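You operate a simulated robot arm through the tools that you are given. There is no shell and no other tool. Be economical: measure what you need, move in short steps, check, and stop when the job is done.

You are at the controls of a simulated robot arm. One attempt, no reset.

Task
Take the small blue bottle on the check bench top and put it away on the low ledge. Take the small yellow spool on the check bench top and put it away on the right rack top shelf. Take the blue ring on the tall rack middle shelf and put it away on the side shelf top. Do these in any order. Set down upright: small blue bottle, small yellow spool.

It is judged by the outcome, as a careful person would: the job done as asked, and still so three seconds after it is handed in. It fails if anything else is knocked over, pushed out of place, dropped, spilled or broken.

Robot
A 6-joint arm with a two-finger gripper on a trunk, on a base that drives. Base frame: it is fixed to the floor where the robot stands at the start and does not move with it; the origin is under the middle of the robot, x ahead of it, y to its left, z up; the surface under the hand at the start is at about z = 758. Lengths are in mm, angles in degrees, forces in N, time in s.
With the tool pointing down near the work surface it reaches from about 100 to 700 mm from the robot's upright axis, wherever it stands. Its first joint turns from -166.0 to 166.0 degrees. Places, roughly: blue ring [1000, -5000, 750]; low ledge (33x18 cm) [1160, 980, 440]; right rack top shelf [400, -5100, 800]; side shelf top (18x29 cm) [-1060, 5500, 800]; small blue bottle (5x5x8 cm) [600, -200, 800]. Payload 2.45 kg.
The TCP is the grasp point between the finger pads, 26 mm short of the fingertips. In the tool frame z runs along the fingers and y along their closing line. Largest opening 96 mm; the body of the gripper starts 69 mm behind the TCP.
Orientation is that of the tool frame in the base frame, as a unit quaternion [w, x, y, z]. With the fingers straight down and closing along the base's y, the tool's x points along the base's -x, its y along +y and its z along -z.

Tools
- The arm moves only by the tool apply_moves. Its argument "targets" is one flat list of numbers, 7 for each row, row after row: the shift along the base's x, y, z in units of 30 mm (1.0 is 30 mm), then the turn, a rotation vector about the base's x, y, z in units of 4 degrees (1.0 is 4 degrees), then the gripper command, from -1 (shut) to 1 (fully open), values between in proportion. In form: [x, y, z, wx, wy, wz, grip, x, y, z, wx, wy, wz, grip, ...]. A call has 1 to 10 rows; each row shifts and turns the commanded pose from where the row before left it. A call with a number of a shift or a turn outside -1 to 1 is refused whole. A row lasts 0.2 s, in which the tool goes at most 50 mm and 8.6 degrees; a call with a longer step from one row to the next is refused whole, and so is a gripper value outside its range. Where a pose cannot be reached the arm comes as near as it can. A force on the tool above 40 N (or 10 N above the force at the start of the call, whichever is more), or a blocked arm, ends the call early, and 0.2 s more pass. The fingers move at their own pace and stop on an object; they squeeze with about 24 N. The grip force told is the motor's: it shows also when the fingers shut on nothing. Time passes only in rows, and 0.2 s behind the last, so rows that do not move let the fingers close. The reply holds the time, the measured pose of the TCP, the force on the tool along the base axes, the opening and the grip force, in the units named above and with some noise, with the torque about the TCP (base axes, N m) and any sound that the robot's microphone picked up.
- Cameras (640 x 400 px; columns grow to the right, rows downward): "scene" is now at [25.9, 126.8, 1080.4]; the picture's right is [-0.38, -0.92, 0.00], its down [-0.29, 0.12, -0.95] and it looks along [0.88, -0.36, -0.32] (base axes); focal length 280 px, centre (320, 200). "wrist" rides on the gripper at [82, 3, -98] in the tool frame; the picture's right is [-0.04, 1.00, 0.00], its down [-0.73, -0.03, -0.68] and it looks along [-0.68, -0.03, 0.73] (tool axes); focal length 256 px, centre (320, 200). There is no depth. A picture from a camera that has moved, and an enlarged one, comes with that camera's place and axes in the base frame and with its lens. The place of the scene camera against the robot may be out by one fixed shift of up to 12 mm in any direction.
- grab_frame(camera): a new picture of that camera. It takes no simulated time.
- move_column(by): slides the trunk up (or, below 0, down) by that many mm; the arm and the scene camera ride with it, the base frame stays. It gives what a move gives, with no picture.
- steer(legs): drives the robot by 1 to 6 legs, each [ahead, turn to the left] in mm and degrees, along the robot's own axes; the way and the turn of a leg run together, so that a leg with both is an arc; at most 1500 mm and 180 degrees a leg. The arm and the cameras ride along, it lands a little off, and it stops where it bumps. It gives what a move gives.
- aim_head(pan, tilt): turns the head with the scene camera to pan (to the left, within 155 degrees either way) and tilt (down, from -29 to 69), counted from straight ahead of the robot. It gives what a move gives.
- zoom(camera, box): a new picture of the part [left, top, right, bottom] of that camera's present view, enlarged. It takes no simulated time.
- job_done(): hands the job in; it is judged then, once.

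Work in short steps. Places have to be worked out from the pictures, the camera data and where the tool is seen: move nearer, look again, correct. Check each grasp and each placing, and mend what went wrong. You have 165 turns and 112 pictures in all, those below and enlarged ones among them. Open the gripper and draw the arm clear of the work before you hand the job in, unless the task says otherwise; then end with one line.

The tools are called after "Call:" as a command line: name --argument value ..., lists and objects as JSON in quotes. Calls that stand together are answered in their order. apply_moves: Moves the arm, as the interface text tells. Its arguments: {"type":"object","properties":{"targets":{"type":"array","items":{"type":"number"}}},"required":["targets"]} The other tools are called the same way: move_column (by) slides the trunk up or down; steer (legs) drives the base; aim_head (pan, tilt) turns the head that bears the scene camera; grab_frame (camera) takes a picture; zoom (camera, box) takes an enlarged picture of a part of a camera's view; job_done () hands the job in.

At the start:

```text
time: 0.0
eef_pos: [492.5, -204.7, 920.3]
orientation: [-0.001, -0.001, 1.0, 0.0]
ft_force: [-0.1, 0.9, -0.3]
ft_torque: [0.01, -0.02, 0.0]
width: 95.8
finger_force: 0.0
trunk travel left (down, up): [-91.0, 59.0]
robot x, y, heading: [-1.6, -3.0, 0.0]
head pan, tilt: [-22.5, 18.5]
```

scene: 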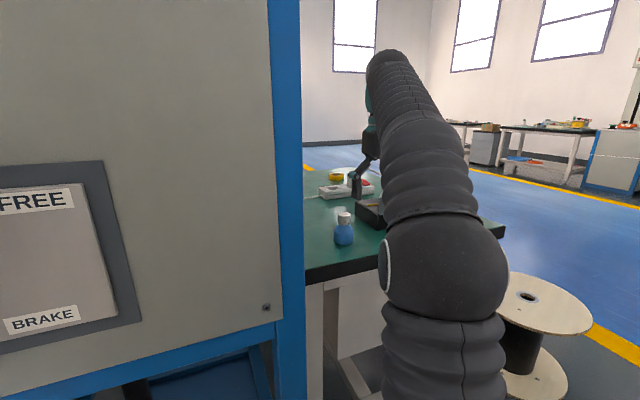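
wrist: 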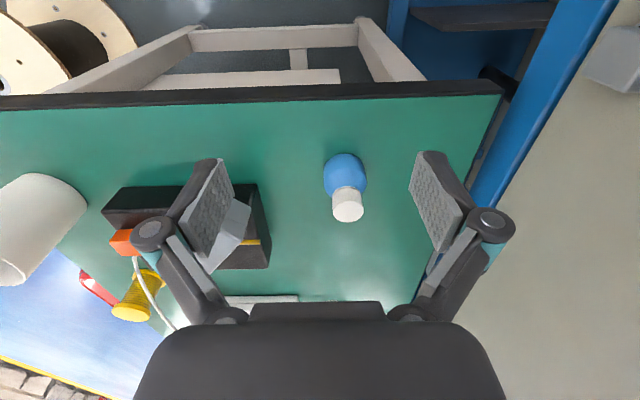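

The bottle seems to lie near (570,-175); I look at both views enlarged before moving.

Call:
zoom --camera "scene" --box '[290, 130, 450, 260]'

Call:
zoom --camera "wrist" --box '[0, 100, 480, 400]'

```text
3.08 times, centred on (370, 195) of scene
camera zoom: at [25.9, 126.8, 1080.4], right [-0.38, -0.92, 0.0], down [-0.29, 0.12, -0.95], along [0.88, -0.36, -0.32], focal length 862 px, centre (166, 215)
```

zoom: 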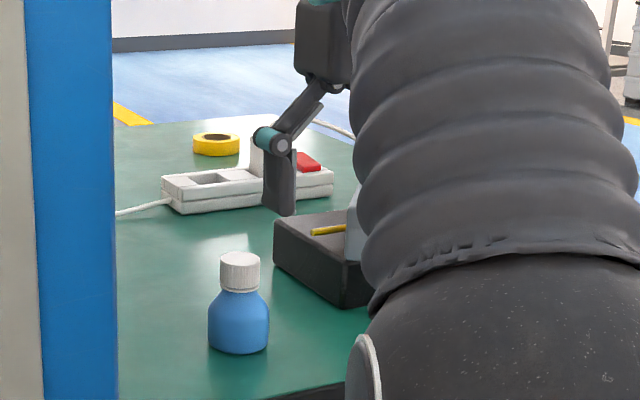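

```text
1.33 times, centred on (240, 250) of wrist
camera zoom: at [410.6, -201.9, 1020.2], right [0.04, 1.0, 0.0], down [0.73, -0.03, 0.68], along [0.68, -0.03, -0.74], focal length 341 px, centre (427, 133)
```

zoom: 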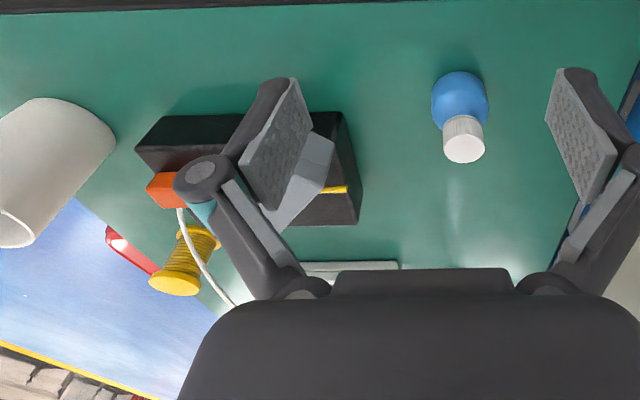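

Before grasping I want to see the low ledge, so I turn the head left.

Call:
aim_head --pan 50 --tilt 20

Call:
grab_frame --camera "scene"

Call:
aim_head --pan -80 --tilt 10

Call:
grab_frame --camera "scene"

Call:
aim_head --pan 120 --tilt 10

Call:
grab_frame --camera "scene"

```text
time: 1.4
eef_pos: [491.0, -204.0, 921.4]
orientation: [0.0, -0.001, 1.0, 0.0]
ft_force: [0.2, -0.2, 0.4]
ft_torque: [0.02, 0.01, 0.02]
width: 96.0
finger_force: 0.1
trunk travel left (down, up): [-91.0, 59.0]
robot x, y, heading: [0.4, -1.3, 0.1]
head pan, tilt: [50.0, 20.0]
```

```text
107 pictures are left
camera scene: at [-0.4, 233.8, 1078.0], right [0.77, -0.64, 0.0], down [-0.22, -0.26, -0.94], along [0.6, 0.72, -0.34], focal length 280 px, centre (320, 200)
```

scene: 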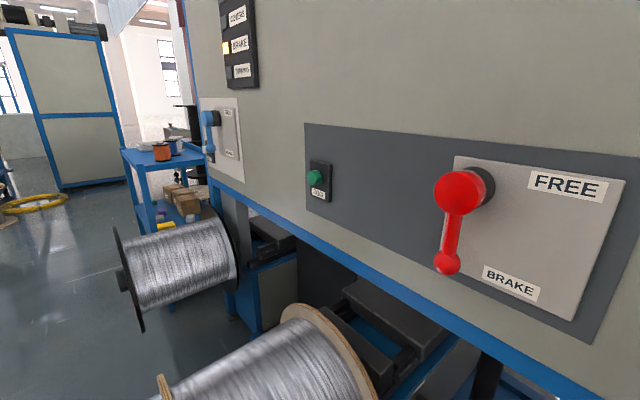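

```text
time: 3.5
eef_pos: [491.3, -204.8, 920.5]
orientation: [-0.002, -0.001, 1.0, 0.0]
ft_force: [0.4, 0.2, -0.1]
ft_torque: [-0.02, 0.06, 0.0]
width: 96.0
finger_force: 0.0
trunk travel left (down, up): [-91.0, 59.0]
robot x, y, heading: [3.4, 0.9, -0.1]
head pan, tilt: [-80.0, 10.0]
```

```text
106 pictures are left
camera scene: at [-44.1, 70.9, 1094.3], right [-0.98, -0.17, 0.0], down [-0.03, 0.17, -0.98], along [0.17, -0.97, -0.17], focal length 280 px, centre (320, 200)
```

scene: 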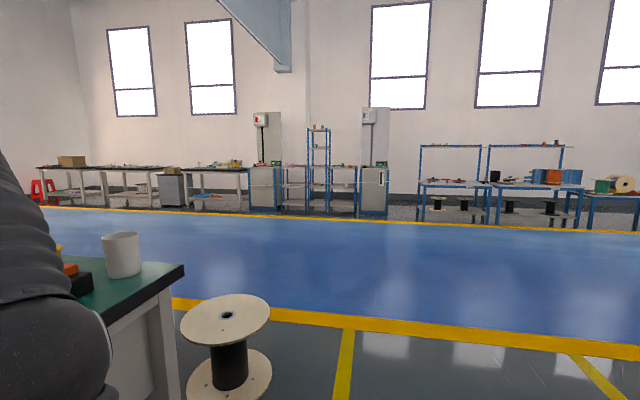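

```text
time: 6.5
eef_pos: [491.5, -203.9, 920.5]
orientation: [-0.001, -0.001, 1.0, 0.0]
ft_force: [-0.4, -0.3, -0.2]
ft_torque: [0.0, -0.02, -0.02]
width: 95.8
finger_force: 0.1
trunk travel left (down, up): [-91.0, 59.0]
robot x, y, heading: [4.8, 0.4, -0.2]
head pan, tilt: [120.0, 10.0]
```

```text
105 pictures are left
camera scene: at [-106.8, 243.0, 1094.3], right [0.87, 0.5, 0.0], down [0.09, -0.15, -0.98], along [-0.49, 0.85, -0.17], focal length 280 px, centre (320, 200)
```

scene: 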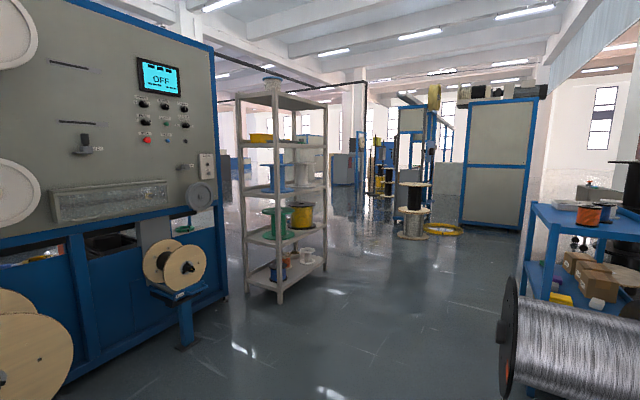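

The low ledge seems to lie behind/under the machine front; I look down there at a steeper tilt, lower trunk not yet.

Call:
aim_head --pan 50 --tilt 55

Call:
grab_frame --camera "scene"

Call:
aim_head --pan 10 --tilt 45

Call:
grab_frame --camera "scene"

```text
time: 7.9
eef_pos: [491.2, -204.3, 922.3]
orientation: [-0.001, -0.001, 1.0, 0.0]
ft_force: [0.8, -0.7, -0.4]
ft_torque: [-0.03, 0.0, 0.0]
width: 96.0
finger_force: 0.1
trunk travel left (down, up): [-91.0, 59.0]
robot x, y, heading: [-1.1, -1.8, -0.1]
head pan, tilt: [50.0, 55.0]
```

```text
104 pictures are left
camera scene: at [-14.0, 217.8, 1025.9], right [0.77, -0.64, 0.0], down [-0.53, -0.63, -0.57], along [0.37, 0.44, -0.82], focal length 280 px, centre (320, 200)
```

scene: 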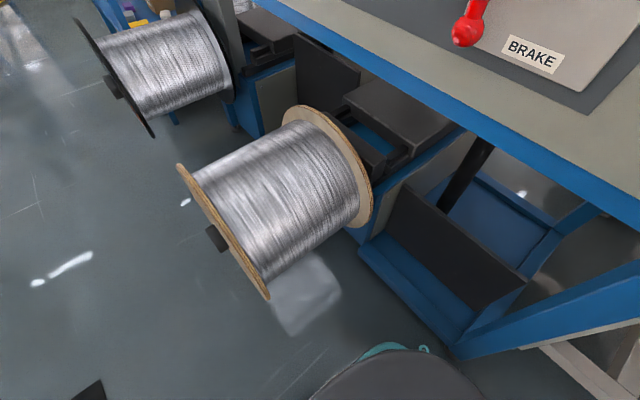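

```text
time: 9.0
eef_pos: [491.3, -204.9, 921.0]
orientation: [-0.001, -0.001, 1.0, 0.0]
ft_force: [1.1, -0.8, -0.3]
ft_torque: [0.0, 0.02, 0.01]
width: 96.1
finger_force: 0.0
trunk travel left (down, up): [-91.0, 59.0]
robot x, y, heading: [1.6, 1.1, 0.2]
head pan, tilt: [10.0, 45.0]
```

```text
103 pictures are left
camera scene: at [19.7, 176.7, 1039.3], right [0.17, -0.98, 0.0], down [-0.7, -0.12, -0.71], along [0.7, 0.12, -0.71], focal length 280 px, centre (320, 200)
```

scene: 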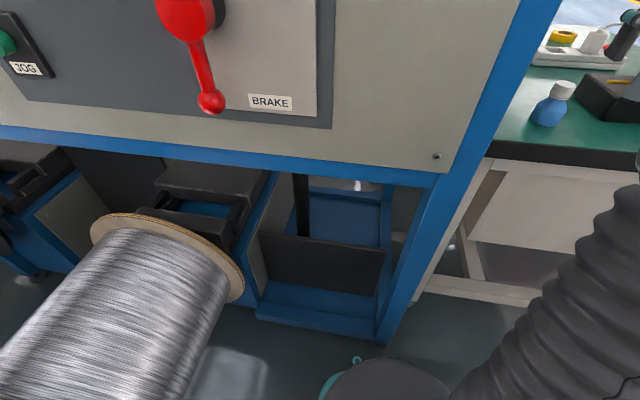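

The bench edge, machine and bottle are clear enough: bottle about (588,-182). I move over it at height and look with the wrist camera.

Call:
apply_moves --targets '[0.8, 0.19, -0.3, 0, 0, 0, 1, 0.8, 0.19, -0.3, 0, 0, 0, 1, 0.8, 0.19, -0.3, 0, 0, 0, 1, 0.8, 0.19, -0.3, 0, 0, 0, 1, 0, 0, 0, 0, 0, 0, 1]'

Call:
grab_frame --camera "wrist"

```text
time: 10.2
eef_pos: [586.0, -180.6, 884.6]
orientation: [-0.001, 0.0, 1.0, 0.001]
ft_force: [-0.7, 0.2, 0.3]
ft_torque: [0.01, -0.02, -0.03]
width: 95.8
finger_force: 0.1
trunk travel left (down, up): [-91.0, 59.0]
robot x, y, heading: [-2.5, -3.5, -0.1]
head pan, tilt: [10.0, 45.0]
```

```text
102 pictures are left
camera wrist: at [506.0, -178.5, 984.1], right [0.04, 1.0, 0.0], down [0.73, -0.03, 0.68], along [0.68, -0.03, -0.74], focal length 256 px, centre (320, 200)
```

wrist: 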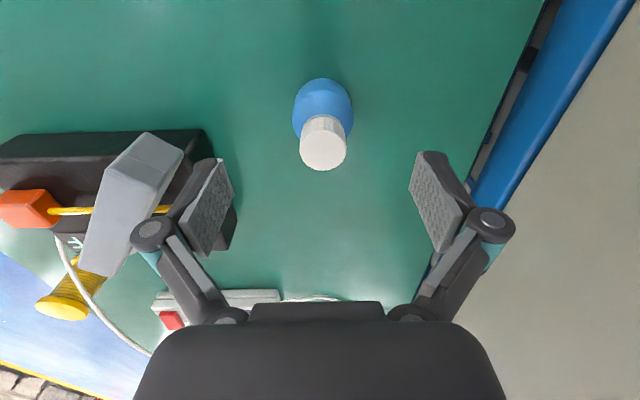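

Bottle at about (594,-181). I correct by 8 mm in x, go down to z=794 and look at the result.

Call:
apply_moves --targets '[0.27, 0, -0.6, 0, 0, 0, 1, 0, 0, -0.8, 0, 0, 0, 1, 0, 0, -0.8, 0, 0, 0, 1, 0, 0, -0.8, 0, 0, 0, 1, 0, 0, 0, 0, 0, 0, 1]'

Call:
grab_frame --camera "wrist"

```text
time: 11.4
eef_pos: [595.4, -181.3, 795.6]
orientation: [-0.001, -0.001, 1.0, 0.0]
ft_force: [-0.1, 0.1, 0.0]
ft_torque: [0.01, -0.02, -0.02]
width: 96.1
finger_force: 0.0
trunk travel left (down, up): [-91.0, 59.0]
robot x, y, heading: [3.6, 1.2, -0.0]
head pan, tilt: [10.0, 45.0]
```

```text
101 pictures are left
camera wrist: at [514.4, -179.0, 893.6], right [0.04, 1.0, 0.0], down [0.73, -0.03, 0.68], along [0.68, -0.03, -0.74], focal length 256 px, centre (320, 200)
```

wrist: 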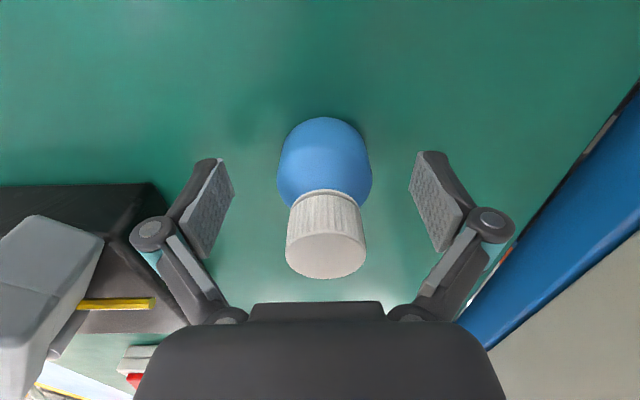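

The bottle is centred between the pads; I close.

Call:
apply_moves --targets '[-0.05, 0, 0, 0, 0, 0, -0.2, 0, 0, 0, 0, 0, 0, -1, 0, 0, 0, 0, 0, 0, -1, 0, 0, 0, 0, 0, 0, -1]'

```text
time: 12.4
eef_pos: [593.4, -181.6, 795.8]
orientation: [-0.001, -0.001, 1.0, -0.001]
ft_force: [-0.2, -0.5, 4.8]
ft_torque: [-0.01, 0.01, 0.03]
width: 48.5
finger_force: 24.1
trunk travel left (down, up): [-91.0, 59.0]
robot x, y, heading: [-1.0, -0.5, 0.0]
head pan, tilt: [10.0, 45.0]
```

Firm grip (48.5 mm). I lift and draw the arm in for driving.

Call:
apply_moves --targets '[0, 0, 1, 0, 0, 0, -1, 0, 0, 1, 0, 0, 0, -1, 0, 0, 1, 0, 0, 0, -1, 0, 0, 1, 0, 0, 0, -1, -1, 0, 0.5, 0, 0, 0, -1, -1, 0, 0, 0, 0, 0, -1, -1, 0, 0, 0, 0, 0, -1, -1, 0, 0, 0, 0, 0, -1, -1, 0, 0, 0, 0, 0, -1, -1, 0, 0, 0, 0, 0, -1]'

Call:
grab_frame --camera "wrist"

Call:
aim_head --pan -60 --tilt 25

Call:
grab_frame --camera "scene"

```text
time: 14.6
eef_pos: [401.2, -177.5, 906.3]
orientation: [0.0, -0.001, 1.0, 0.001]
ft_force: [1.0, -0.8, -0.4]
ft_torque: [0.01, 0.07, -0.01]
width: 48.6
finger_force: 23.7
out of reach, approached as far as the arm can: row 4
trunk travel left (down, up): [-91.0, 59.0]
robot x, y, heading: [0.8, 2.7, 0.2]
head pan, tilt: [10.0, 45.0]
```

```text
100 pictures are left
camera wrist: at [320.6, -175.0, 1005.0], right [0.04, 1.0, 0.0], down [0.74, -0.03, 0.68], along [0.68, -0.03, -0.74], focal length 256 px, centre (320, 200)
```

wrist: 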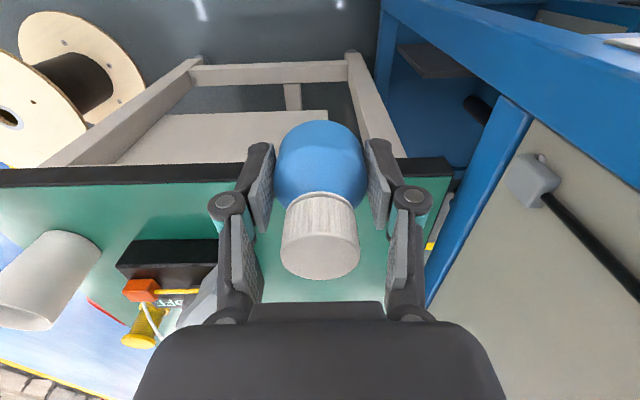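

```text
time: 16.0
eef_pos: [402.9, -177.1, 905.9]
orientation: [-0.001, -0.001, 1.0, 0.0]
ft_force: [-0.3, -0.8, -0.9]
ft_torque: [0.0, -0.02, -0.02]
width: 48.6
finger_force: 24.2
trunk travel left (down, up): [-91.0, 59.0]
robot x, y, heading: [-1.1, 0.3, -0.1]
head pan, tilt: [-60.0, 25.0]
```

```text
99 pictures are left
camera scene: at [-14.2, 82.7, 1069.9], right [-0.87, -0.5, 0.0], down [-0.21, 0.37, -0.91], along [0.45, -0.78, -0.42], focal length 280 px, centre (320, 200)
```

scene: 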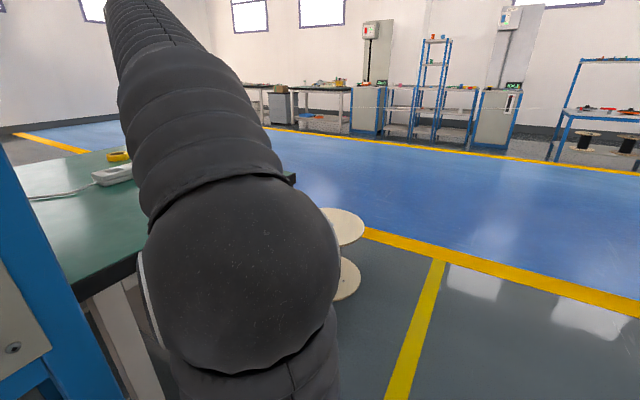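

I turn right, drive past the bench end and round it toward its far side, then look.

Call:
steer --legs '[[0, -90], [1500, 0], [0, 90], [1500, 0]]'

Call:
aim_head --pan 65 --tilt 12

Call:
grab_frame --camera "scene"

```text
time: 37.8
eef_pos: [1858.7, -1660.8, 906.3]
orientation: [-0.001, 0.003, 1.0, 0.0]
ft_force: [0.9, 0.0, -0.9]
ft_torque: [0.0, 0.01, 0.03]
width: 48.9
finger_force: 24.3
trunk travel left (down, up): [-91.0, 59.0]
robot x, y, heading: [1458.0, -1482.8, -0.6]
head pan, tilt: [-60.0, 25.0]
```

```text
time: 39.9
eef_pos: [1858.3, -1660.0, 906.1]
orientation: [0.0, 0.002, 1.0, -0.001]
ft_force: [-0.3, 0.1, -0.9]
ft_torque: [-0.01, -0.02, -0.03]
width: 48.7
finger_force: 23.8
trunk travel left (down, up): [-91.0, 59.0]
robot x, y, heading: [1460.2, -1485.3, -0.5]
head pan, tilt: [65.0, 12.0]
```

```text
98 pictures are left
camera scene: at [1439.8, -1233.6, 1091.0], right [0.9, -0.43, 0.0], down [-0.09, -0.19, -0.98], along [0.42, 0.88, -0.21], focal length 280 px, centre (320, 200)
```

scene: 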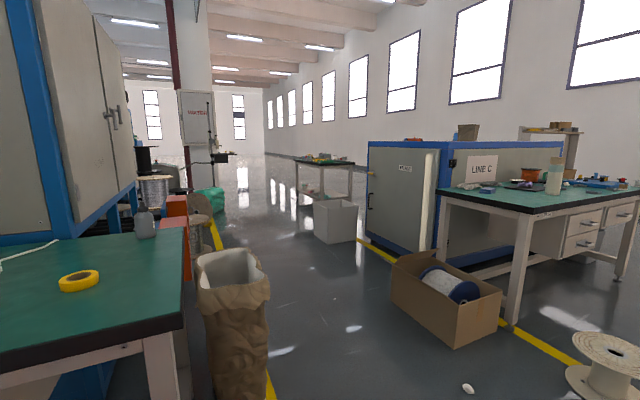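

An aisle leads behind the bench. The ledge should appear near pixel (149,234), so I enlarge that area.

Call:
zoom --camera "scene" --box '[60, 120, 300, 270]'

Call:
aim_head --pan 100 --tilt 25

Call:
grab_frame --camera "scene"

```text
2.67 times, centred on (180, 195) of scene
camera zoom: at [1439.8, -1233.6, 1091.0], right [0.9, -0.43, 0.0], down [-0.09, -0.19, -0.98], along [0.42, 0.88, -0.21], focal length 747 px, centre (693, 213)
```

zoom: 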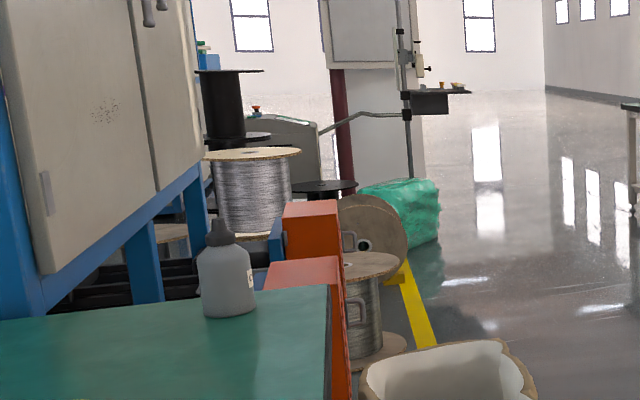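

```text
time: 40.9
eef_pos: [1859.1, -1660.9, 906.8]
orientation: [-0.001, 0.003, 1.0, 0.0]
ft_force: [0.5, 0.5, -1.6]
ft_torque: [0.01, 0.04, 0.02]
width: 48.6
finger_force: 24.1
trunk travel left (down, up): [-91.0, 59.0]
robot x, y, heading: [1460.3, -1483.0, -0.7]
head pan, tilt: [100.0, 25.0]
```

```text
96 pictures are left
camera scene: at [1384.5, -1226.9, 1069.9], right [0.99, 0.17, 0.0], down [0.07, -0.42, -0.91], along [-0.15, 0.89, -0.42], focal length 280 px, centre (320, 200)
```

scene: 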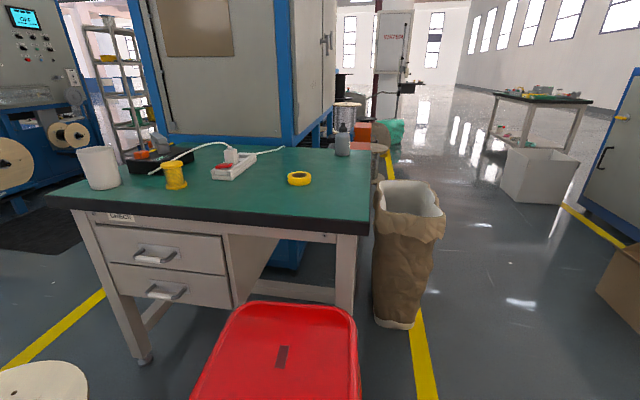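

The bench's spool is on its right end; a paper bag and a red stool stand in the way, the aisle at x≈2200 is free. I drive there and up to y≈0, then look at the machine's back.

Call:
steer --legs '[[740, 0], [0, 90.5], [1500, 0]]'

Call:
aim_head --pan 45 --tilt 20

Call:
grab_frame --camera "scene"

```text
time: 55.9
eef_pos: [2305.4, 439.9, 905.7]
orientation: [0.001, 0.724, -0.69, 0.001]
ft_force: [-0.7, -0.2, -0.6]
ft_torque: [-0.02, 0.02, -0.01]
width: 48.6
finger_force: 24.4
trunk travel left (down, up): [-91.0, 59.0]
robot x, y, heading: [2147.8, 26.4, 92.4]
head pan, tilt: [100.0, 25.0]
```

```text
time: 57.1
eef_pos: [2306.9, 439.7, 905.0]
orientation: [0.001, 0.723, -0.69, 0.0]
ft_force: [-0.7, 0.4, -0.9]
ft_torque: [0.0, -0.03, 0.01]
width: 48.7
finger_force: 24.4
trunk travel left (down, up): [-91.0, 59.0]
robot x, y, heading: [2147.0, 29.7, 92.5]
head pan, tilt: [45.0, 20.0]
```

```text
95 pictures are left
camera scene: at [1923.0, 31.3, 1078.0], right [0.67, 0.74, 0.0], down [0.25, -0.23, -0.94], along [-0.69, 0.63, -0.34], focal length 280 px, centre (320, 200)
```

scene: 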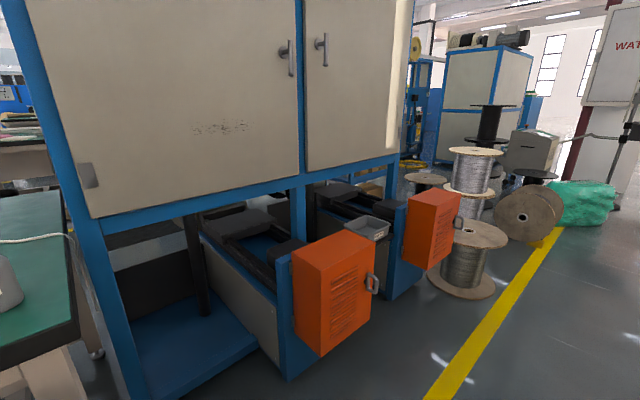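

The ledge projects near (360,240). Enlarging that.

Call:
zoom --camera "scene" --box '[190, 160, 450, 320]'

```text
2.46 times, centred on (320, 240) of scene
camera zoom: at [1923.0, 31.3, 1078.0], right [0.67, 0.74, 0.0], down [0.25, -0.23, -0.94], along [-0.69, 0.63, -0.34], focal length 690 px, centre (320, 102)
```

zoom: 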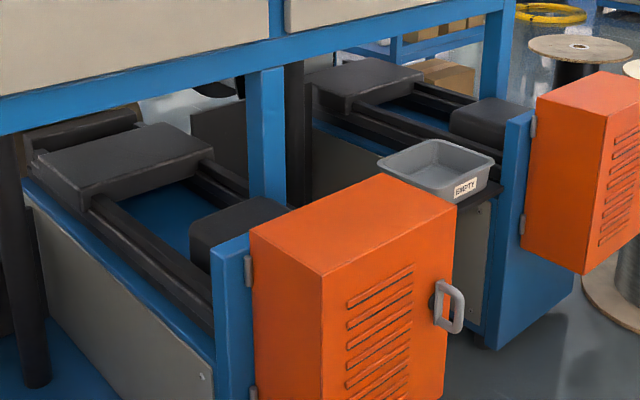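

A dark ledge with a grey "EMPTY" bin sits between the two orange boxes. I drive on to y≈950 and face it.

Call:
steer --legs '[[950, -2], [0, 89]]'

Call:
aim_head --pan 0 --tilt 30

Call:
grab_frame --camera "scene"

```text
time: 65.8
eef_pos: [1718.8, 1142.1, 906.4]
orientation: [0.0, 1.0, -0.001, 0.002]
ft_force: [-0.1, -0.3, -0.7]
ft_torque: [0.02, -0.01, -0.01]
width: 48.4
finger_force: 23.7
trunk travel left (down, up): [-91.0, 59.0]
robot x, y, heading: [2120.3, 963.8, 179.7]
head pan, tilt: [45.0, 20.0]
```

```text
time: 66.9
eef_pos: [1719.2, 1142.2, 906.5]
orientation: [-0.001, 1.0, 0.0, 0.001]
ft_force: [-0.2, -0.1, -0.6]
ft_torque: [0.03, -0.01, 0.04]
width: 48.3
finger_force: 24.0
trunk travel left (down, up): [-91.0, 59.0]
robot x, y, heading: [2115.9, 963.5, 179.8]
head pan, tilt: [0.0, 30.0]
```

```text
93 pictures are left
camera scene: at [2087.7, 811.2, 1061.9], right [0.0, 1.0, 0.0], down [0.5, 0.0, -0.87], along [-0.87, 0.0, -0.5], focal length 280 px, centre (320, 200)
```

scene: 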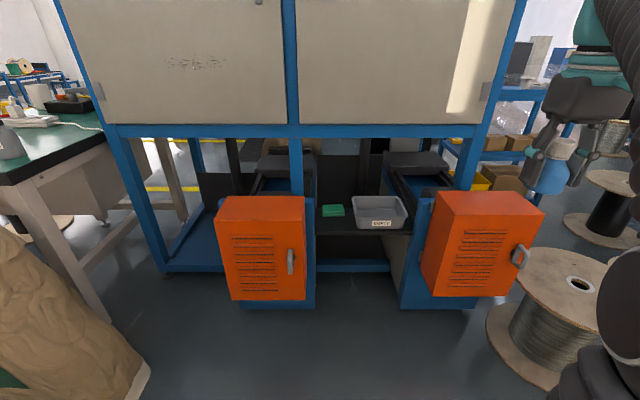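

Call:
zoom --camera "scene" --box '[290, 140, 450, 240]'

```text
4.00 times, centred on (370, 190) of scene
camera zoom: at [2087.7, 811.2, 1061.9], right [0.0, 1.0, 0.0], down [0.5, 0.0, -0.87], along [-0.87, 0.0, -0.5], focal length 1121 px, centre (120, 240)
```

zoom: 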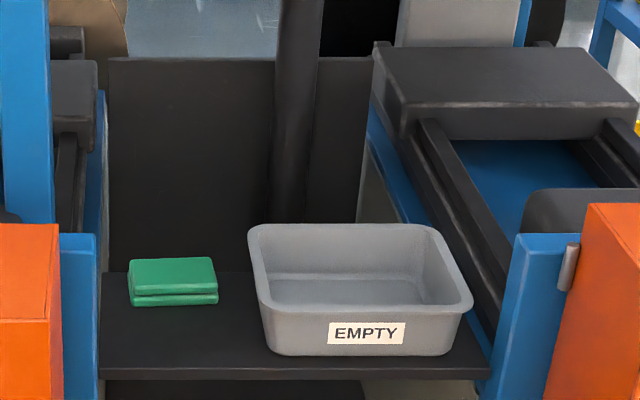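

The ledge spans about x 1075–1255, y 790–1150; the free spot is in front of the green box, left of the bin: about (1205, 866). I drive nearer, lower the trunk, and move the hand above.

Call:
steer --legs '[[350, 0]]'

Call:
move_column --by -90

Call:
apply_moves --targets '[0, -1, 0, 0, 0, 0, -1, 0, -1, 0, 0, 0, 0, -1, 0, -1, 0, 0, 0, 0, -1, 0, -1, 0, 0, 0, 0, -1, -1, -1, 0, 0, 0, 0, -1, -1, -1, 0, 0, 0, 0, -1, -1, -1, 0, 0, 0, 0, -1, -1, -1, 0, 0, 0, 0, -1]'

Call:
grab_frame --camera "scene"

Call:
grab_frame --camera "wrist"

```text
time: 69.2
eef_pos: [1374.1, 1143.1, 905.8]
orientation: [-0.001, 1.0, -0.001, 0.001]
ft_force: [0.5, -0.4, -0.6]
ft_torque: [-0.04, -0.01, 0.0]
width: 48.5
finger_force: 23.8
trunk travel left (down, up): [-91.0, 59.0]
robot x, y, heading: [1777.5, 968.4, 180.1]
head pan, tilt: [0.0, 30.0]
```

```text
time: 70.4
eef_pos: [1374.5, 1143.7, 815.7]
orientation: [-0.001, 1.0, 0.0, 0.002]
ft_force: [-1.2, -0.1, -1.4]
ft_torque: [-0.02, -0.02, 0.01]
width: 48.4
finger_force: 24.4
trunk travel left (down, up): [-1.0, 149.0]
robot x, y, heading: [1775.7, 965.3, 179.3]
head pan, tilt: [0.0, 30.0]
```

```text
time: 72.2
eef_pos: [1253.5, 904.4, 814.2]
orientation: [-0.001, 1.0, -0.001, 0.0]
ft_force: [1.5, 0.5, 0.0]
ft_torque: [0.01, 0.06, -0.02]
width: 48.7
finger_force: 23.4
trunk travel left (down, up): [-1.0, 149.0]
robot x, y, heading: [1776.8, 960.0, 179.7]
head pan, tilt: [0.0, 30.0]
```

```text
91 pictures are left
camera scene: at [1743.3, 812.7, 971.9], right [0.0, 1.0, 0.0], down [0.5, 0.0, -0.87], along [-0.87, 0.0, -0.5], focal length 280 px, centre (320, 200)
```

scene: 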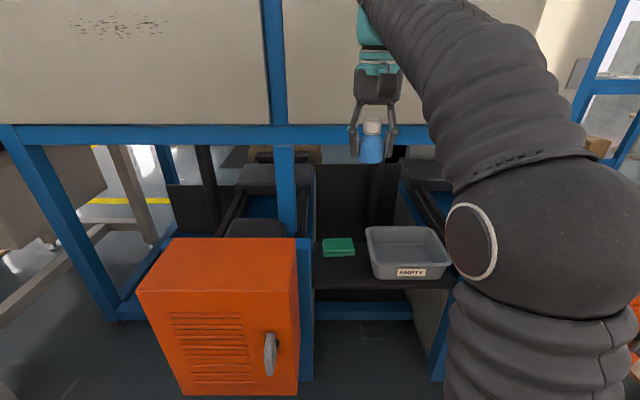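

```text
90 pictures are left
camera wrist: at [1335.6, 898.7, 913.6], right [-0.04, -1.0, 0.0], down [-0.73, 0.03, 0.68], along [-0.68, 0.03, -0.74], focal length 256 px, centre (320, 200)
```

wrist: 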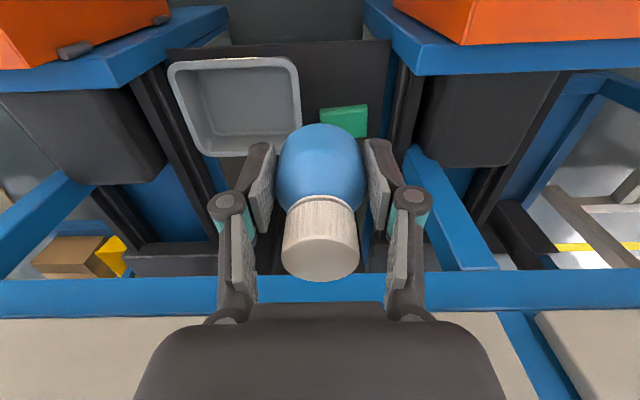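

Target on ledge ≈ (1192, 865). I shift there and descend part-way.

Call:
apply_moves --targets '[-0.69, -0.44, -0.5, 0, 0, 0, -1, -0.69, -0.44, -0.5, 0, 0, 0, -1, -0.68, -0.44, -0.5, 0, 0, 0, -1, 0, 0, -1, 0, 0, 0, -1, 0, 0, -1, 0, 0, 0, -1, 0, 0, -1, 0, 0, 0, -1, 0, 0, -1, 0, 0, 0, -1, 0, 0, -1, 0, 0, 0, -1, 0, 0, -1, 0, 0, 0, -1, 0, 0, -1, 0, 0, 0, -1]'

Call:
grab_frame --camera "wrist"

Call:
grab_frame --camera "scene"

```text
time: 74.4
eef_pos: [1191.1, 865.1, 559.3]
orientation: [-0.001, 1.0, -0.001, 0.001]
ft_force: [0.5, -0.8, -0.4]
ft_torque: [-0.02, 0.0, 0.0]
width: 48.4
finger_force: 23.7
trunk travel left (down, up): [-1.0, 149.0]
robot x, y, heading: [1773.8, 964.7, 179.8]
head pan, tilt: [0.0, 30.0]
```

```text
89 pictures are left
camera wrist: at [1273.9, 860.5, 657.7], right [-0.04, -1.0, 0.0], down [-0.73, 0.03, 0.68], along [-0.68, 0.03, -0.74], focal length 256 px, centre (320, 200)
```

wrist: 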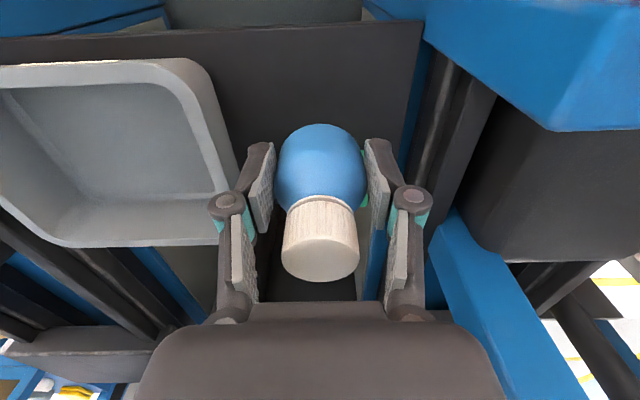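

```text
88 pictures are left
camera scene: at [1743.0, 812.7, 971.9], right [0.0, 1.0, 0.0], down [0.5, 0.0, -0.87], along [-0.87, 0.0, -0.5], focal length 280 px, centre (320, 200)
```

scene: 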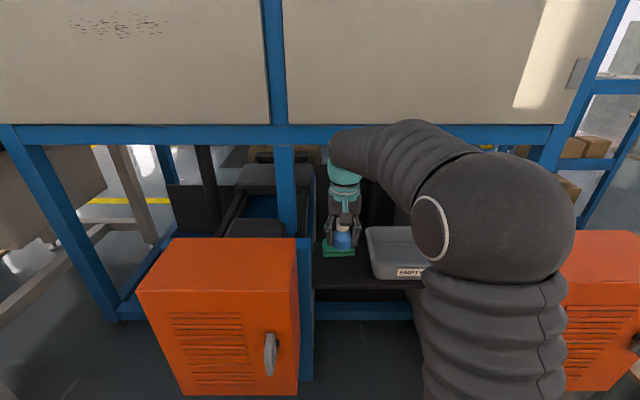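

Clear on both sides. I descend to TCP z≈488 then feel for the ledge in small steps.

Call:
apply_moves --targets '[0, -0.15, -0.8, 0, 0, 0, -1, 0, 0, -0.8, 0, 0, 0, -1, 0, 0, -0.77, 0, 0, 0, -1, 0, 0, 0, 0, 0, 0, -1]'

Call:
apply_moves --targets '[0, 0, -0.15, 0, 0, 0, -1, 0, 0, 0, 0, 0, 0, -1]'

Call:
grab_frame --camera "wrist"

```text
time: 75.4
eef_pos: [1190.8, 859.1, 490.9]
orientation: [-0.001, 1.0, -0.001, 0.001]
ft_force: [0.6, 0.5, -0.2]
ft_torque: [-0.02, -0.03, 0.0]
width: 48.5
finger_force: 24.5
trunk travel left (down, up): [-1.0, 149.0]
robot x, y, heading: [1774.0, 962.4, 179.5]
head pan, tilt: [0.0, 30.0]
```

```text
time: 76.0
eef_pos: [1192.1, 859.1, 485.9]
orientation: [-0.001, 1.0, -0.001, 0.001]
ft_force: [0.6, -0.2, -1.0]
ft_torque: [-0.01, -0.02, -0.03]
width: 48.5
finger_force: 23.7
trunk travel left (down, up): [-1.0, 149.0]
robot x, y, heading: [1773.5, 965.7, 179.5]
head pan, tilt: [0.0, 30.0]
```

```text
87 pictures are left
camera wrist: at [1273.8, 854.6, 585.2], right [-0.04, -1.0, 0.0], down [-0.73, 0.03, 0.68], along [-0.68, 0.03, -0.74], focal length 256 px, centre (320, 200)
```

wrist: 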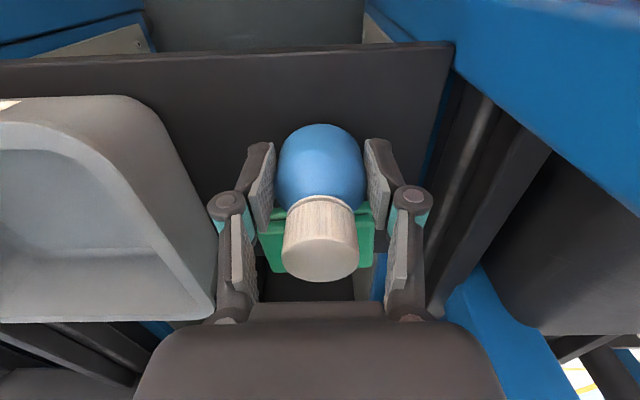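

Position is fine. I continue down in 3 mm steps until contact.

Call:
apply_moves --targets '[0, 0, -0.12, 0, 0, 0, -1, 0, 0, -0.08, 0, 0, 0, -1, 0, 0, 0, 0, 0, 0, -1]'

Call:
apply_moves --targets '[0, 0, -0.08, 0, 0, 0, -1, 0, 0, 0, 0, 0, 0, -1]'

```text
time: 76.8
eef_pos: [1191.8, 859.7, 480.1]
orientation: [-0.001, 1.0, -0.001, 0.001]
ft_force: [0.2, 1.0, -1.1]
ft_torque: [-0.01, 0.0, 0.03]
width: 48.4
finger_force: 23.9
trunk travel left (down, up): [-1.0, 149.0]
robot x, y, heading: [1771.3, 964.7, 179.8]
head pan, tilt: [0.0, 30.0]
```

```text
time: 77.4
eef_pos: [1192.7, 860.5, 476.5]
orientation: [-0.001, 1.0, -0.001, 0.001]
ft_force: [0.1, 0.4, -0.9]
ft_torque: [-0.01, 0.01, 0.0]
width: 48.4
finger_force: 23.9
trunk travel left (down, up): [-1.0, 149.0]
robot x, y, heading: [1772.2, 966.8, 179.6]
head pan, tilt: [0.0, 30.0]
```

Call:
apply_moves --targets '[0, 0, -0.07, 0, 0, 0, -1, 0, 0, 0, 0, 0, 0, -1]'

Call:
apply_moves --targets '[0, 0, -0.07, 0, 0, 0, -1, 0, 0, 0, 0, 0, 0, -1]'

Call:
zoom --camera "scene" --box '[290, 160, 460, 300]'

```text
time: 78.0
eef_pos: [1192.5, 859.2, 476.2]
orientation: [0.0, 1.0, -0.001, 0.001]
ft_force: [-0.3, 0.3, 0.8]
ft_torque: [0.02, 0.04, -0.03]
width: 48.5
finger_force: 23.6
trunk travel left (down, up): [-1.0, 149.0]
robot x, y, heading: [1774.1, 962.3, 179.7]
head pan, tilt: [0.0, 30.0]
```

```text
time: 78.6
eef_pos: [1193.0, 859.9, 475.4]
orientation: [0.0, 1.0, -0.001, -0.001]
ft_force: [4.2, -1.1, 20.7]
ft_torque: [-0.02, 0.03, -0.09]
width: 48.4
finger_force: 24.2
trunk travel left (down, up): [-1.0, 149.0]
robot x, y, heading: [1776.4, 964.3, 179.9]
head pan, tilt: [0.0, 30.0]
```

```text
2.86 times, centred on (375, 230) of scene
camera zoom: at [1743.9, 812.8, 972.2], right [0.0, 1.0, 0.0], down [0.5, 0.0, -0.87], along [-0.87, 0.0, -0.5], focal length 800 px, centre (163, 114)
```

zoom: 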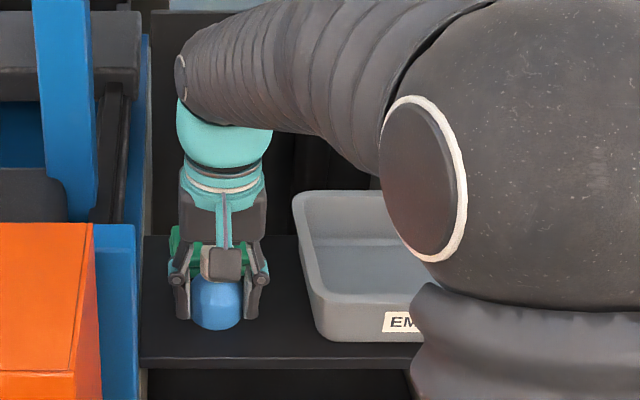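

Contact with the ledge (20 N). I ease up 1–2 mm, open to ~66 mm and rise.

Call:
apply_moves --targets '[0, 0, 0.07, 0, 0, 0, -1, 0, 0, 0, 0, 0, 0, 0.1, 0, 0, 0, 0, 0, 0, 0.38, 0, 0, 0, 0, 0, 0, 0.38]'

Call:
grab_frame --camera "wrist"

```text
time: 79.6
eef_pos: [1193.1, 858.8, 474.7]
orientation: [-0.001, 1.0, -0.001, 0.001]
ft_force: [-0.5, -0.4, -0.2]
ft_torque: [-0.03, 0.01, 0.02]
width: 66.3
finger_force: 0.2
trunk travel left (down, up): [-1.0, 149.0]
robot x, y, heading: [1779.6, 963.6, 179.6]
head pan, tilt: [0.0, 30.0]
```

```text
85 pictures are left
camera wrist: at [1274.8, 855.2, 573.4], right [-0.04, -1.0, 0.0], down [-0.73, 0.03, 0.68], along [-0.68, 0.03, -0.74], focal length 256 px, centre (320, 200)
```

wrist: 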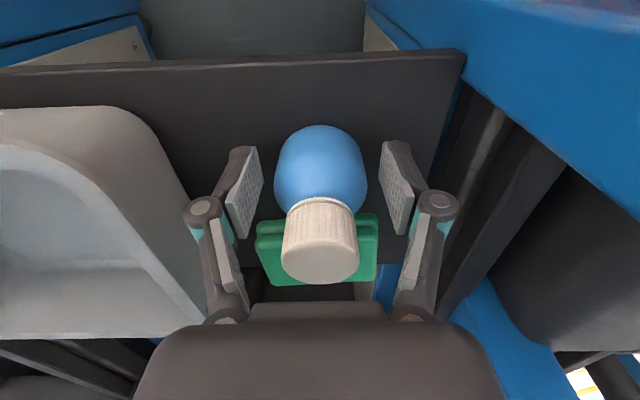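

Released and standing. I rise straight up and then check.

Call:
apply_moves --targets '[0, 0, 0.5, 0, 0, 0, 0.38, 0, 0, 1, 0, 0, 0, 0.38, 0, 0, 1, 0, 0, 0, 0.38, 0, 0, 1, 0, 0, 0, 0.38, 0, 0, 1, 0, 0, 0, 0.38, 0, 0, 1, 0, 0, 0, 0.38, 0, 0, 1, 0, 0, 0, 0.38, 0, 0, 1, 0, 0, 0, 0.38, 0, 0, 1, 0, 0, 0, 0.38, 0, 0, 1, 0, 0, 0, 0.38]'

Call:
grab_frame --camera "scene"

Call:
apply_moves --targets '[1, 1, 0.5, 0, 0, 0, 1, 1, 1, 0.5, 0, 0, 0, 1, 1, 1, 0.5, 0, 0, 0, 1, 1, 1, 0, 0, 0, 0, 1, 1, 1, 0, 0, 0, 0, 1, 1, 1, 0, 0, 0, 0, 1, 0, 1, 0, 0, 0, 0, 1, 0, 1, 0, 0, 0, 0, 1, 0, 1, 0, 0, 0, 0, 1]'

Call:
move_column --by 90

```text
time: 81.8
eef_pos: [1191.1, 859.0, 760.0]
orientation: [-0.001, 1.0, 0.0, 0.001]
ft_force: [-0.4, 0.2, 0.2]
ft_torque: [-0.01, 0.03, -0.02]
width: 66.1
finger_force: 0.0
trunk travel left (down, up): [-1.0, 149.0]
robot x, y, heading: [1772.6, 966.0, 179.7]
head pan, tilt: [0.0, 30.0]
```

```text
84 pictures are left
camera scene: at [1742.9, 812.6, 971.9], right [0.0, 1.0, 0.0], down [0.5, 0.0, -0.87], along [-0.87, 0.0, -0.5], focal length 280 px, centre (320, 200)
```

scene: 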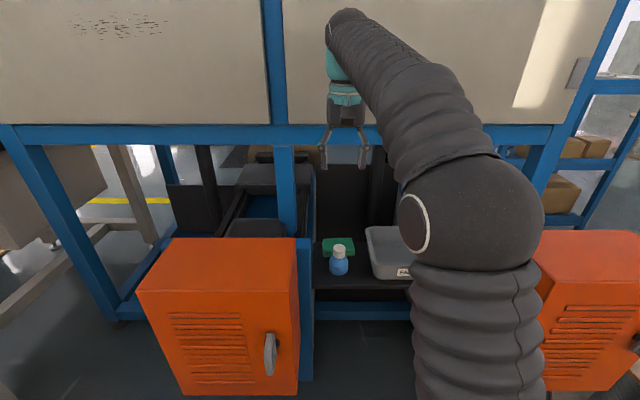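

```text
time: 83.8
eef_pos: [1373.9, 1130.2, 806.5]
orientation: [-0.001, 1.0, -0.001, 0.001]
ft_force: [0.3, 0.6, -0.5]
ft_torque: [0.01, 0.0, -0.03]
width: 96.2
finger_force: 0.1
trunk travel left (down, up): [-1.0, 149.0]
robot x, y, heading: [1776.4, 963.7, 180.1]
head pan, tilt: [0.0, 30.0]
```

```text
time: 85.0
eef_pos: [1373.6, 1130.0, 895.6]
orientation: [-0.001, 1.0, -0.001, 0.001]
ft_force: [-1.0, 0.3, -0.1]
ft_torque: [0.02, -0.04, -0.01]
width: 95.9
finger_force: 0.1
trunk travel left (down, up): [-91.0, 59.0]
robot x, y, heading: [1772.7, 961.9, 179.7]
head pan, tilt: [0.0, 30.0]
```

Bottle is on the ledge, upright. Next the spool at about (845,-545), reachable from the bench's near side; I drive back round the bench.

Call:
steer --legs '[[-400, 0], [0, 90], [1500, 0], [980, 0], [0, -90], [1500, 0]]'

```text
time: 113.8
eef_pos: [375.2, -1306.1, 895.7]
orientation: [-0.002, 1.0, 0.0, 0.001]
ft_force: [-0.2, -0.1, 0.6]
ft_torque: [0.01, -0.02, 0.01]
width: 96.2
finger_force: 0.1
trunk travel left (down, up): [-91.0, 59.0]
robot x, y, heading: [774.1, -1469.8, 180.1]
head pan, tilt: [0.0, 30.0]
```

Continuing to the bench's near side with the trunk raised for clearance over the cup.

Call:
move_column --by 58

Call:
steer --legs '[[1050, 0], [0, -90], [1020, 0], [0, -90], [300, 0]]'

Call:
aim_head --pan -25 --tilt 35

Call:
grab_frame --camera "scene"

Call:
grab_frame --camera "wrist"

```text
time: 114.8
eef_pos: [374.8, -1307.0, 953.3]
orientation: [-0.001, 1.0, 0.0, 0.0]
ft_force: [-0.3, 0.4, -0.1]
ft_torque: [0.02, 0.02, -0.02]
width: 95.8
finger_force: 0.0
trunk travel left (down, up): [-149.0, 1.0]
robot x, y, heading: [774.4, -1471.4, 180.0]
head pan, tilt: [0.0, 30.0]
```

```text
time: 134.4
eef_pos: [400.6, -567.6, 953.3]
orientation: [-0.001, -0.02, 1.0, -0.001]
ft_force: [0.3, -0.1, -0.5]
ft_torque: [0.02, 0.0, -0.01]
width: 95.9
finger_force: 0.0
trunk travel left (down, up): [-149.0, 1.0]
robot x, y, heading: [-6.1, -422.5, 2.1]
head pan, tilt: [0.0, 30.0]
```

```text
time: 135.3
eef_pos: [401.4, -567.9, 954.1]
orientation: [0.0, -0.02, 1.0, -0.001]
ft_force: [-0.2, 0.0, 0.0]
ft_torque: [-0.03, 0.01, 0.0]
width: 95.8
finger_force: 0.0
trunk travel left (down, up): [-149.0, 1.0]
robot x, y, heading: [-4.8, -421.0, 2.2]
head pan, tilt: [-25.0, 35.0]
```

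```text
83 pictures are left
camera scene: at [8.8, -294.5, 1112.1], right [-0.39, -0.92, 0.0], down [-0.53, 0.22, -0.82], along [0.76, -0.32, -0.57], focal length 280 px, centre (320, 200)
```

scene: 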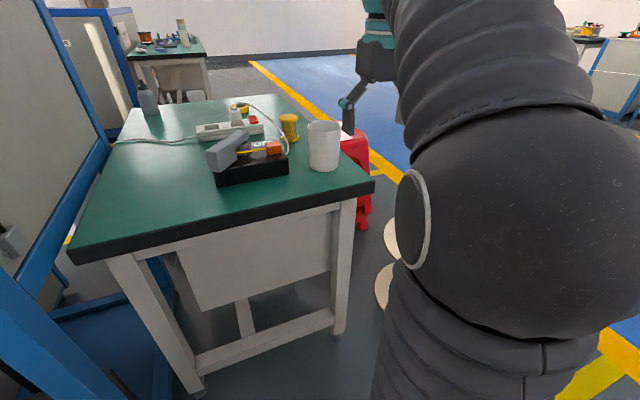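

```text
82 pictures are left
camera wrist: at [320.8, -568.2, 1052.6], right [0.0, 1.0, 0.0], down [0.74, 0.0, 0.68], along [0.68, 0.0, -0.74], focal length 256 px, centre (320, 200)
```

wrist: 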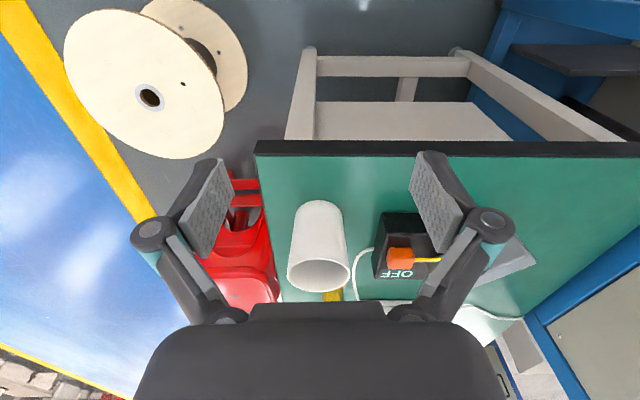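

Spool is near (855,-545). Before driving nearer I check how far the base sticks out, looking steeply down.

Call:
aim_head --pan 10 --tilt 69

Call:
grab_frame --camera "scene"

```text
time: 136.3
eef_pos: [401.7, -566.6, 952.8]
orientation: [-0.001, -0.02, 1.0, -0.001]
ft_force: [-0.7, 0.6, -0.8]
ft_torque: [-0.02, -0.01, 0.03]
width: 96.2
finger_force: 0.0
trunk travel left (down, up): [-149.0, 1.0]
robot x, y, heading: [-5.0, -420.9, 2.1]
head pan, tilt: [10.0, 68.8]
```

```text
81 pictures are left
camera scene: at [-17.7, -248.7, 1068.5], right [0.21, -0.98, 0.0], down [-0.91, -0.2, -0.36], along [0.35, 0.08, -0.93], focal length 280 px, centre (320, 200)
```

scene: 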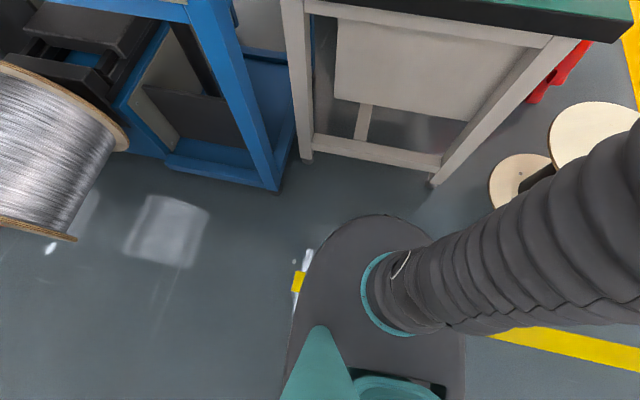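

Base front is at about x≈290 now, bench legs at ≈570. I drive 190 mm ahead.

Call:
steer --legs '[[190, -2]]'

Call:
apply_moves --targets '[1, 0, 0, 0, 0, 0, 1, 1, 0, 0, 0, 0, 0, 1, 1, 0, 0, 0, 0, 0, 1, 1, 0, 0, 0, 0, 0, 1, 1, 0, 0, 0, 0, 0, 1, 1, 0, 0, 0, 0, 0, 1]'

Call:
grab_frame --camera "wrist"

```text
time: 137.9
eef_pos: [589.9, -575.2, 953.1]
orientation: [-0.001, -0.004, 1.0, 0.0]
ft_force: [-0.3, -0.2, 0.0]
ft_torque: [-0.02, -0.01, 0.03]
width: 95.9
finger_force: 0.1
trunk travel left (down, up): [-149.0, 1.0]
robot x, y, heading: [186.9, -416.8, 0.5]
head pan, tilt: [10.0, 68.8]
```

```text
time: 139.3
eef_pos: [771.0, -573.8, 951.8]
orientation: [0.002, -0.004, 1.0, -0.001]
ft_force: [-0.5, 0.0, 1.1]
ft_torque: [0.01, -0.08, -0.01]
width: 95.9
finger_force: 0.0
out of reach, approached as far as the arm can: row 6
trunk travel left (down, up): [-149.0, 1.0]
robot x, y, heading: [191.4, -416.4, 0.5]
head pan, tilt: [10.0, 68.8]
```

```text
80 pictures are left
camera wrist: at [689.2, -572.5, 1050.3], right [0.03, 1.0, 0.0], down [0.73, -0.02, 0.68], along [0.68, -0.02, -0.73], focal length 256 px, centre (320, 200)
```

wrist: 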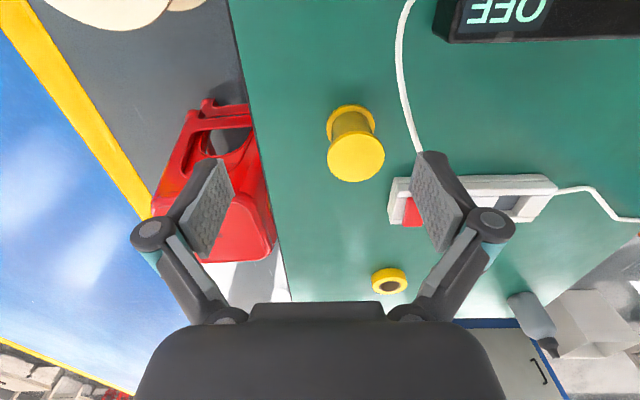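

Spool ≈ (832,-540), power strip just beside it. I lower the trunk to bring it in reach, move over it with the gripper at 78 mm.

Call:
move_column --by -58

Call:
apply_moves --targets '[0.7, 0.3, 0, 0, 0, 0, 0.65, 0.7, 0.4, 0, 0, 0, 0, 0.65, 0.6, 0.4, 0, 0, 0, 0, 0.65, 0, 0, 0, 0, 0, 0, 0.65]'

Call:
grab_frame --camera "wrist"

```text
time: 140.3
eef_pos: [771.1, -574.5, 893.3]
orientation: [0.001, -0.005, 1.0, -0.001]
ft_force: [-0.7, 0.0, 0.0]
ft_torque: [0.03, 0.04, -0.01]
width: 96.2
finger_force: 0.1
trunk travel left (down, up): [-91.0, 59.0]
robot x, y, heading: [187.4, -417.1, 0.2]
head pan, tilt: [10.0, 68.8]
```

```text
time: 141.3
eef_pos: [815.7, -538.7, 870.9]
orientation: [0.003, -0.004, 1.0, -0.002]
ft_force: [0.3, 0.7, 0.5]
ft_torque: [0.0, 0.02, 0.02]
width: 79.3
finger_force: 0.1
out of reach, approached as far as the arm can: row 1, 2, 3
trunk travel left (down, up): [-91.0, 59.0]
robot x, y, heading: [182.4, -417.3, 0.7]
head pan, tilt: [10.0, 68.8]
```

```text
79 pictures are left
camera wrist: at [734.2, -536.4, 969.5], right [0.03, 1.0, 0.0], down [0.73, -0.02, 0.68], along [0.68, -0.02, -0.73], focal length 256 px, centre (320, 200)
```

wrist: 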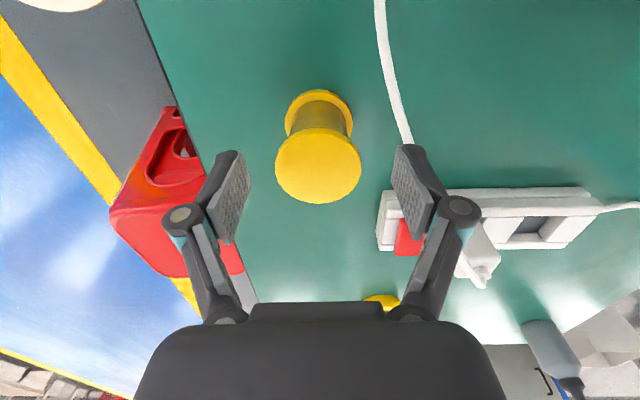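

Spool measured at (832,-540), top ≈832, 57 mm wide. I descend a little first (reach grows lower) and see where the tool ends.

Call:
apply_moves --targets '[0.3, 0, -0.2, 0, 0, 0, 0.65, 0.2, 0, -0.2, 0, 0, 0, 0.65, 0, 0, 0, 0, 0, 0, 0.65]'

```text
time: 142.1
eef_pos: [831.2, -537.4, 858.4]
orientation: [0.002, -0.005, 1.0, -0.001]
ft_force: [0.4, 0.3, 0.4]
ft_torque: [0.0, -0.02, -0.02]
width: 79.3
finger_force: 0.0
trunk travel left (down, up): [-91.0, 59.0]
robot x, y, heading: [186.6, -417.6, 0.4]
head pan, tilt: [10.0, 68.8]
```

On target. Descending to z≈789 with a small y correction.

Call:
apply_moves --targets '[0, -0.09, -0.6, 0, 0, 0, 0.65, 0, 0, -0.6, 0, 0, 0, 0.65, 0, 0, -0.6, 0, 0, 0, 0.65, 0, 0, -0.5, 0, 0, 0, 0.65, 0, 0, 0, 0, 0, 0, 0.65]'

Call:
grab_frame --camera "wrist"

```text
time: 143.3
eef_pos: [830.9, -541.8, 789.0]
orientation: [0.001, -0.004, 1.0, -0.001]
ft_force: [-0.6, -0.3, -0.4]
ft_torque: [-0.03, 0.01, 0.03]
width: 79.2
finger_force: 0.0
trunk travel left (down, up): [-91.0, 59.0]
robot x, y, heading: [188.9, -416.4, 0.4]
head pan, tilt: [10.0, 68.8]
```

```text
78 pictures are left
camera wrist: at [749.5, -540.0, 888.6], right [0.03, 1.0, 0.0], down [0.73, -0.02, 0.68], along [0.68, -0.02, -0.73], focal length 256 px, centre (320, 200)
```

wrist: 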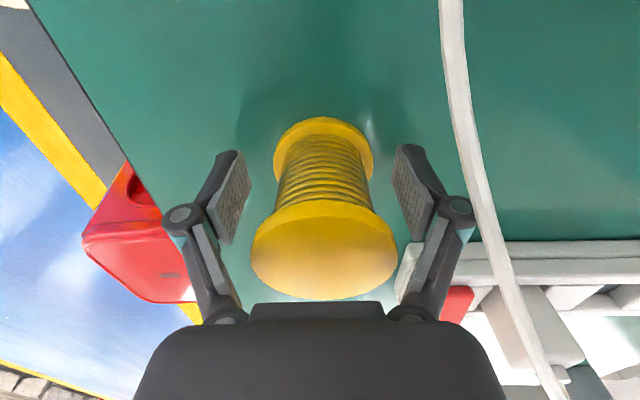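

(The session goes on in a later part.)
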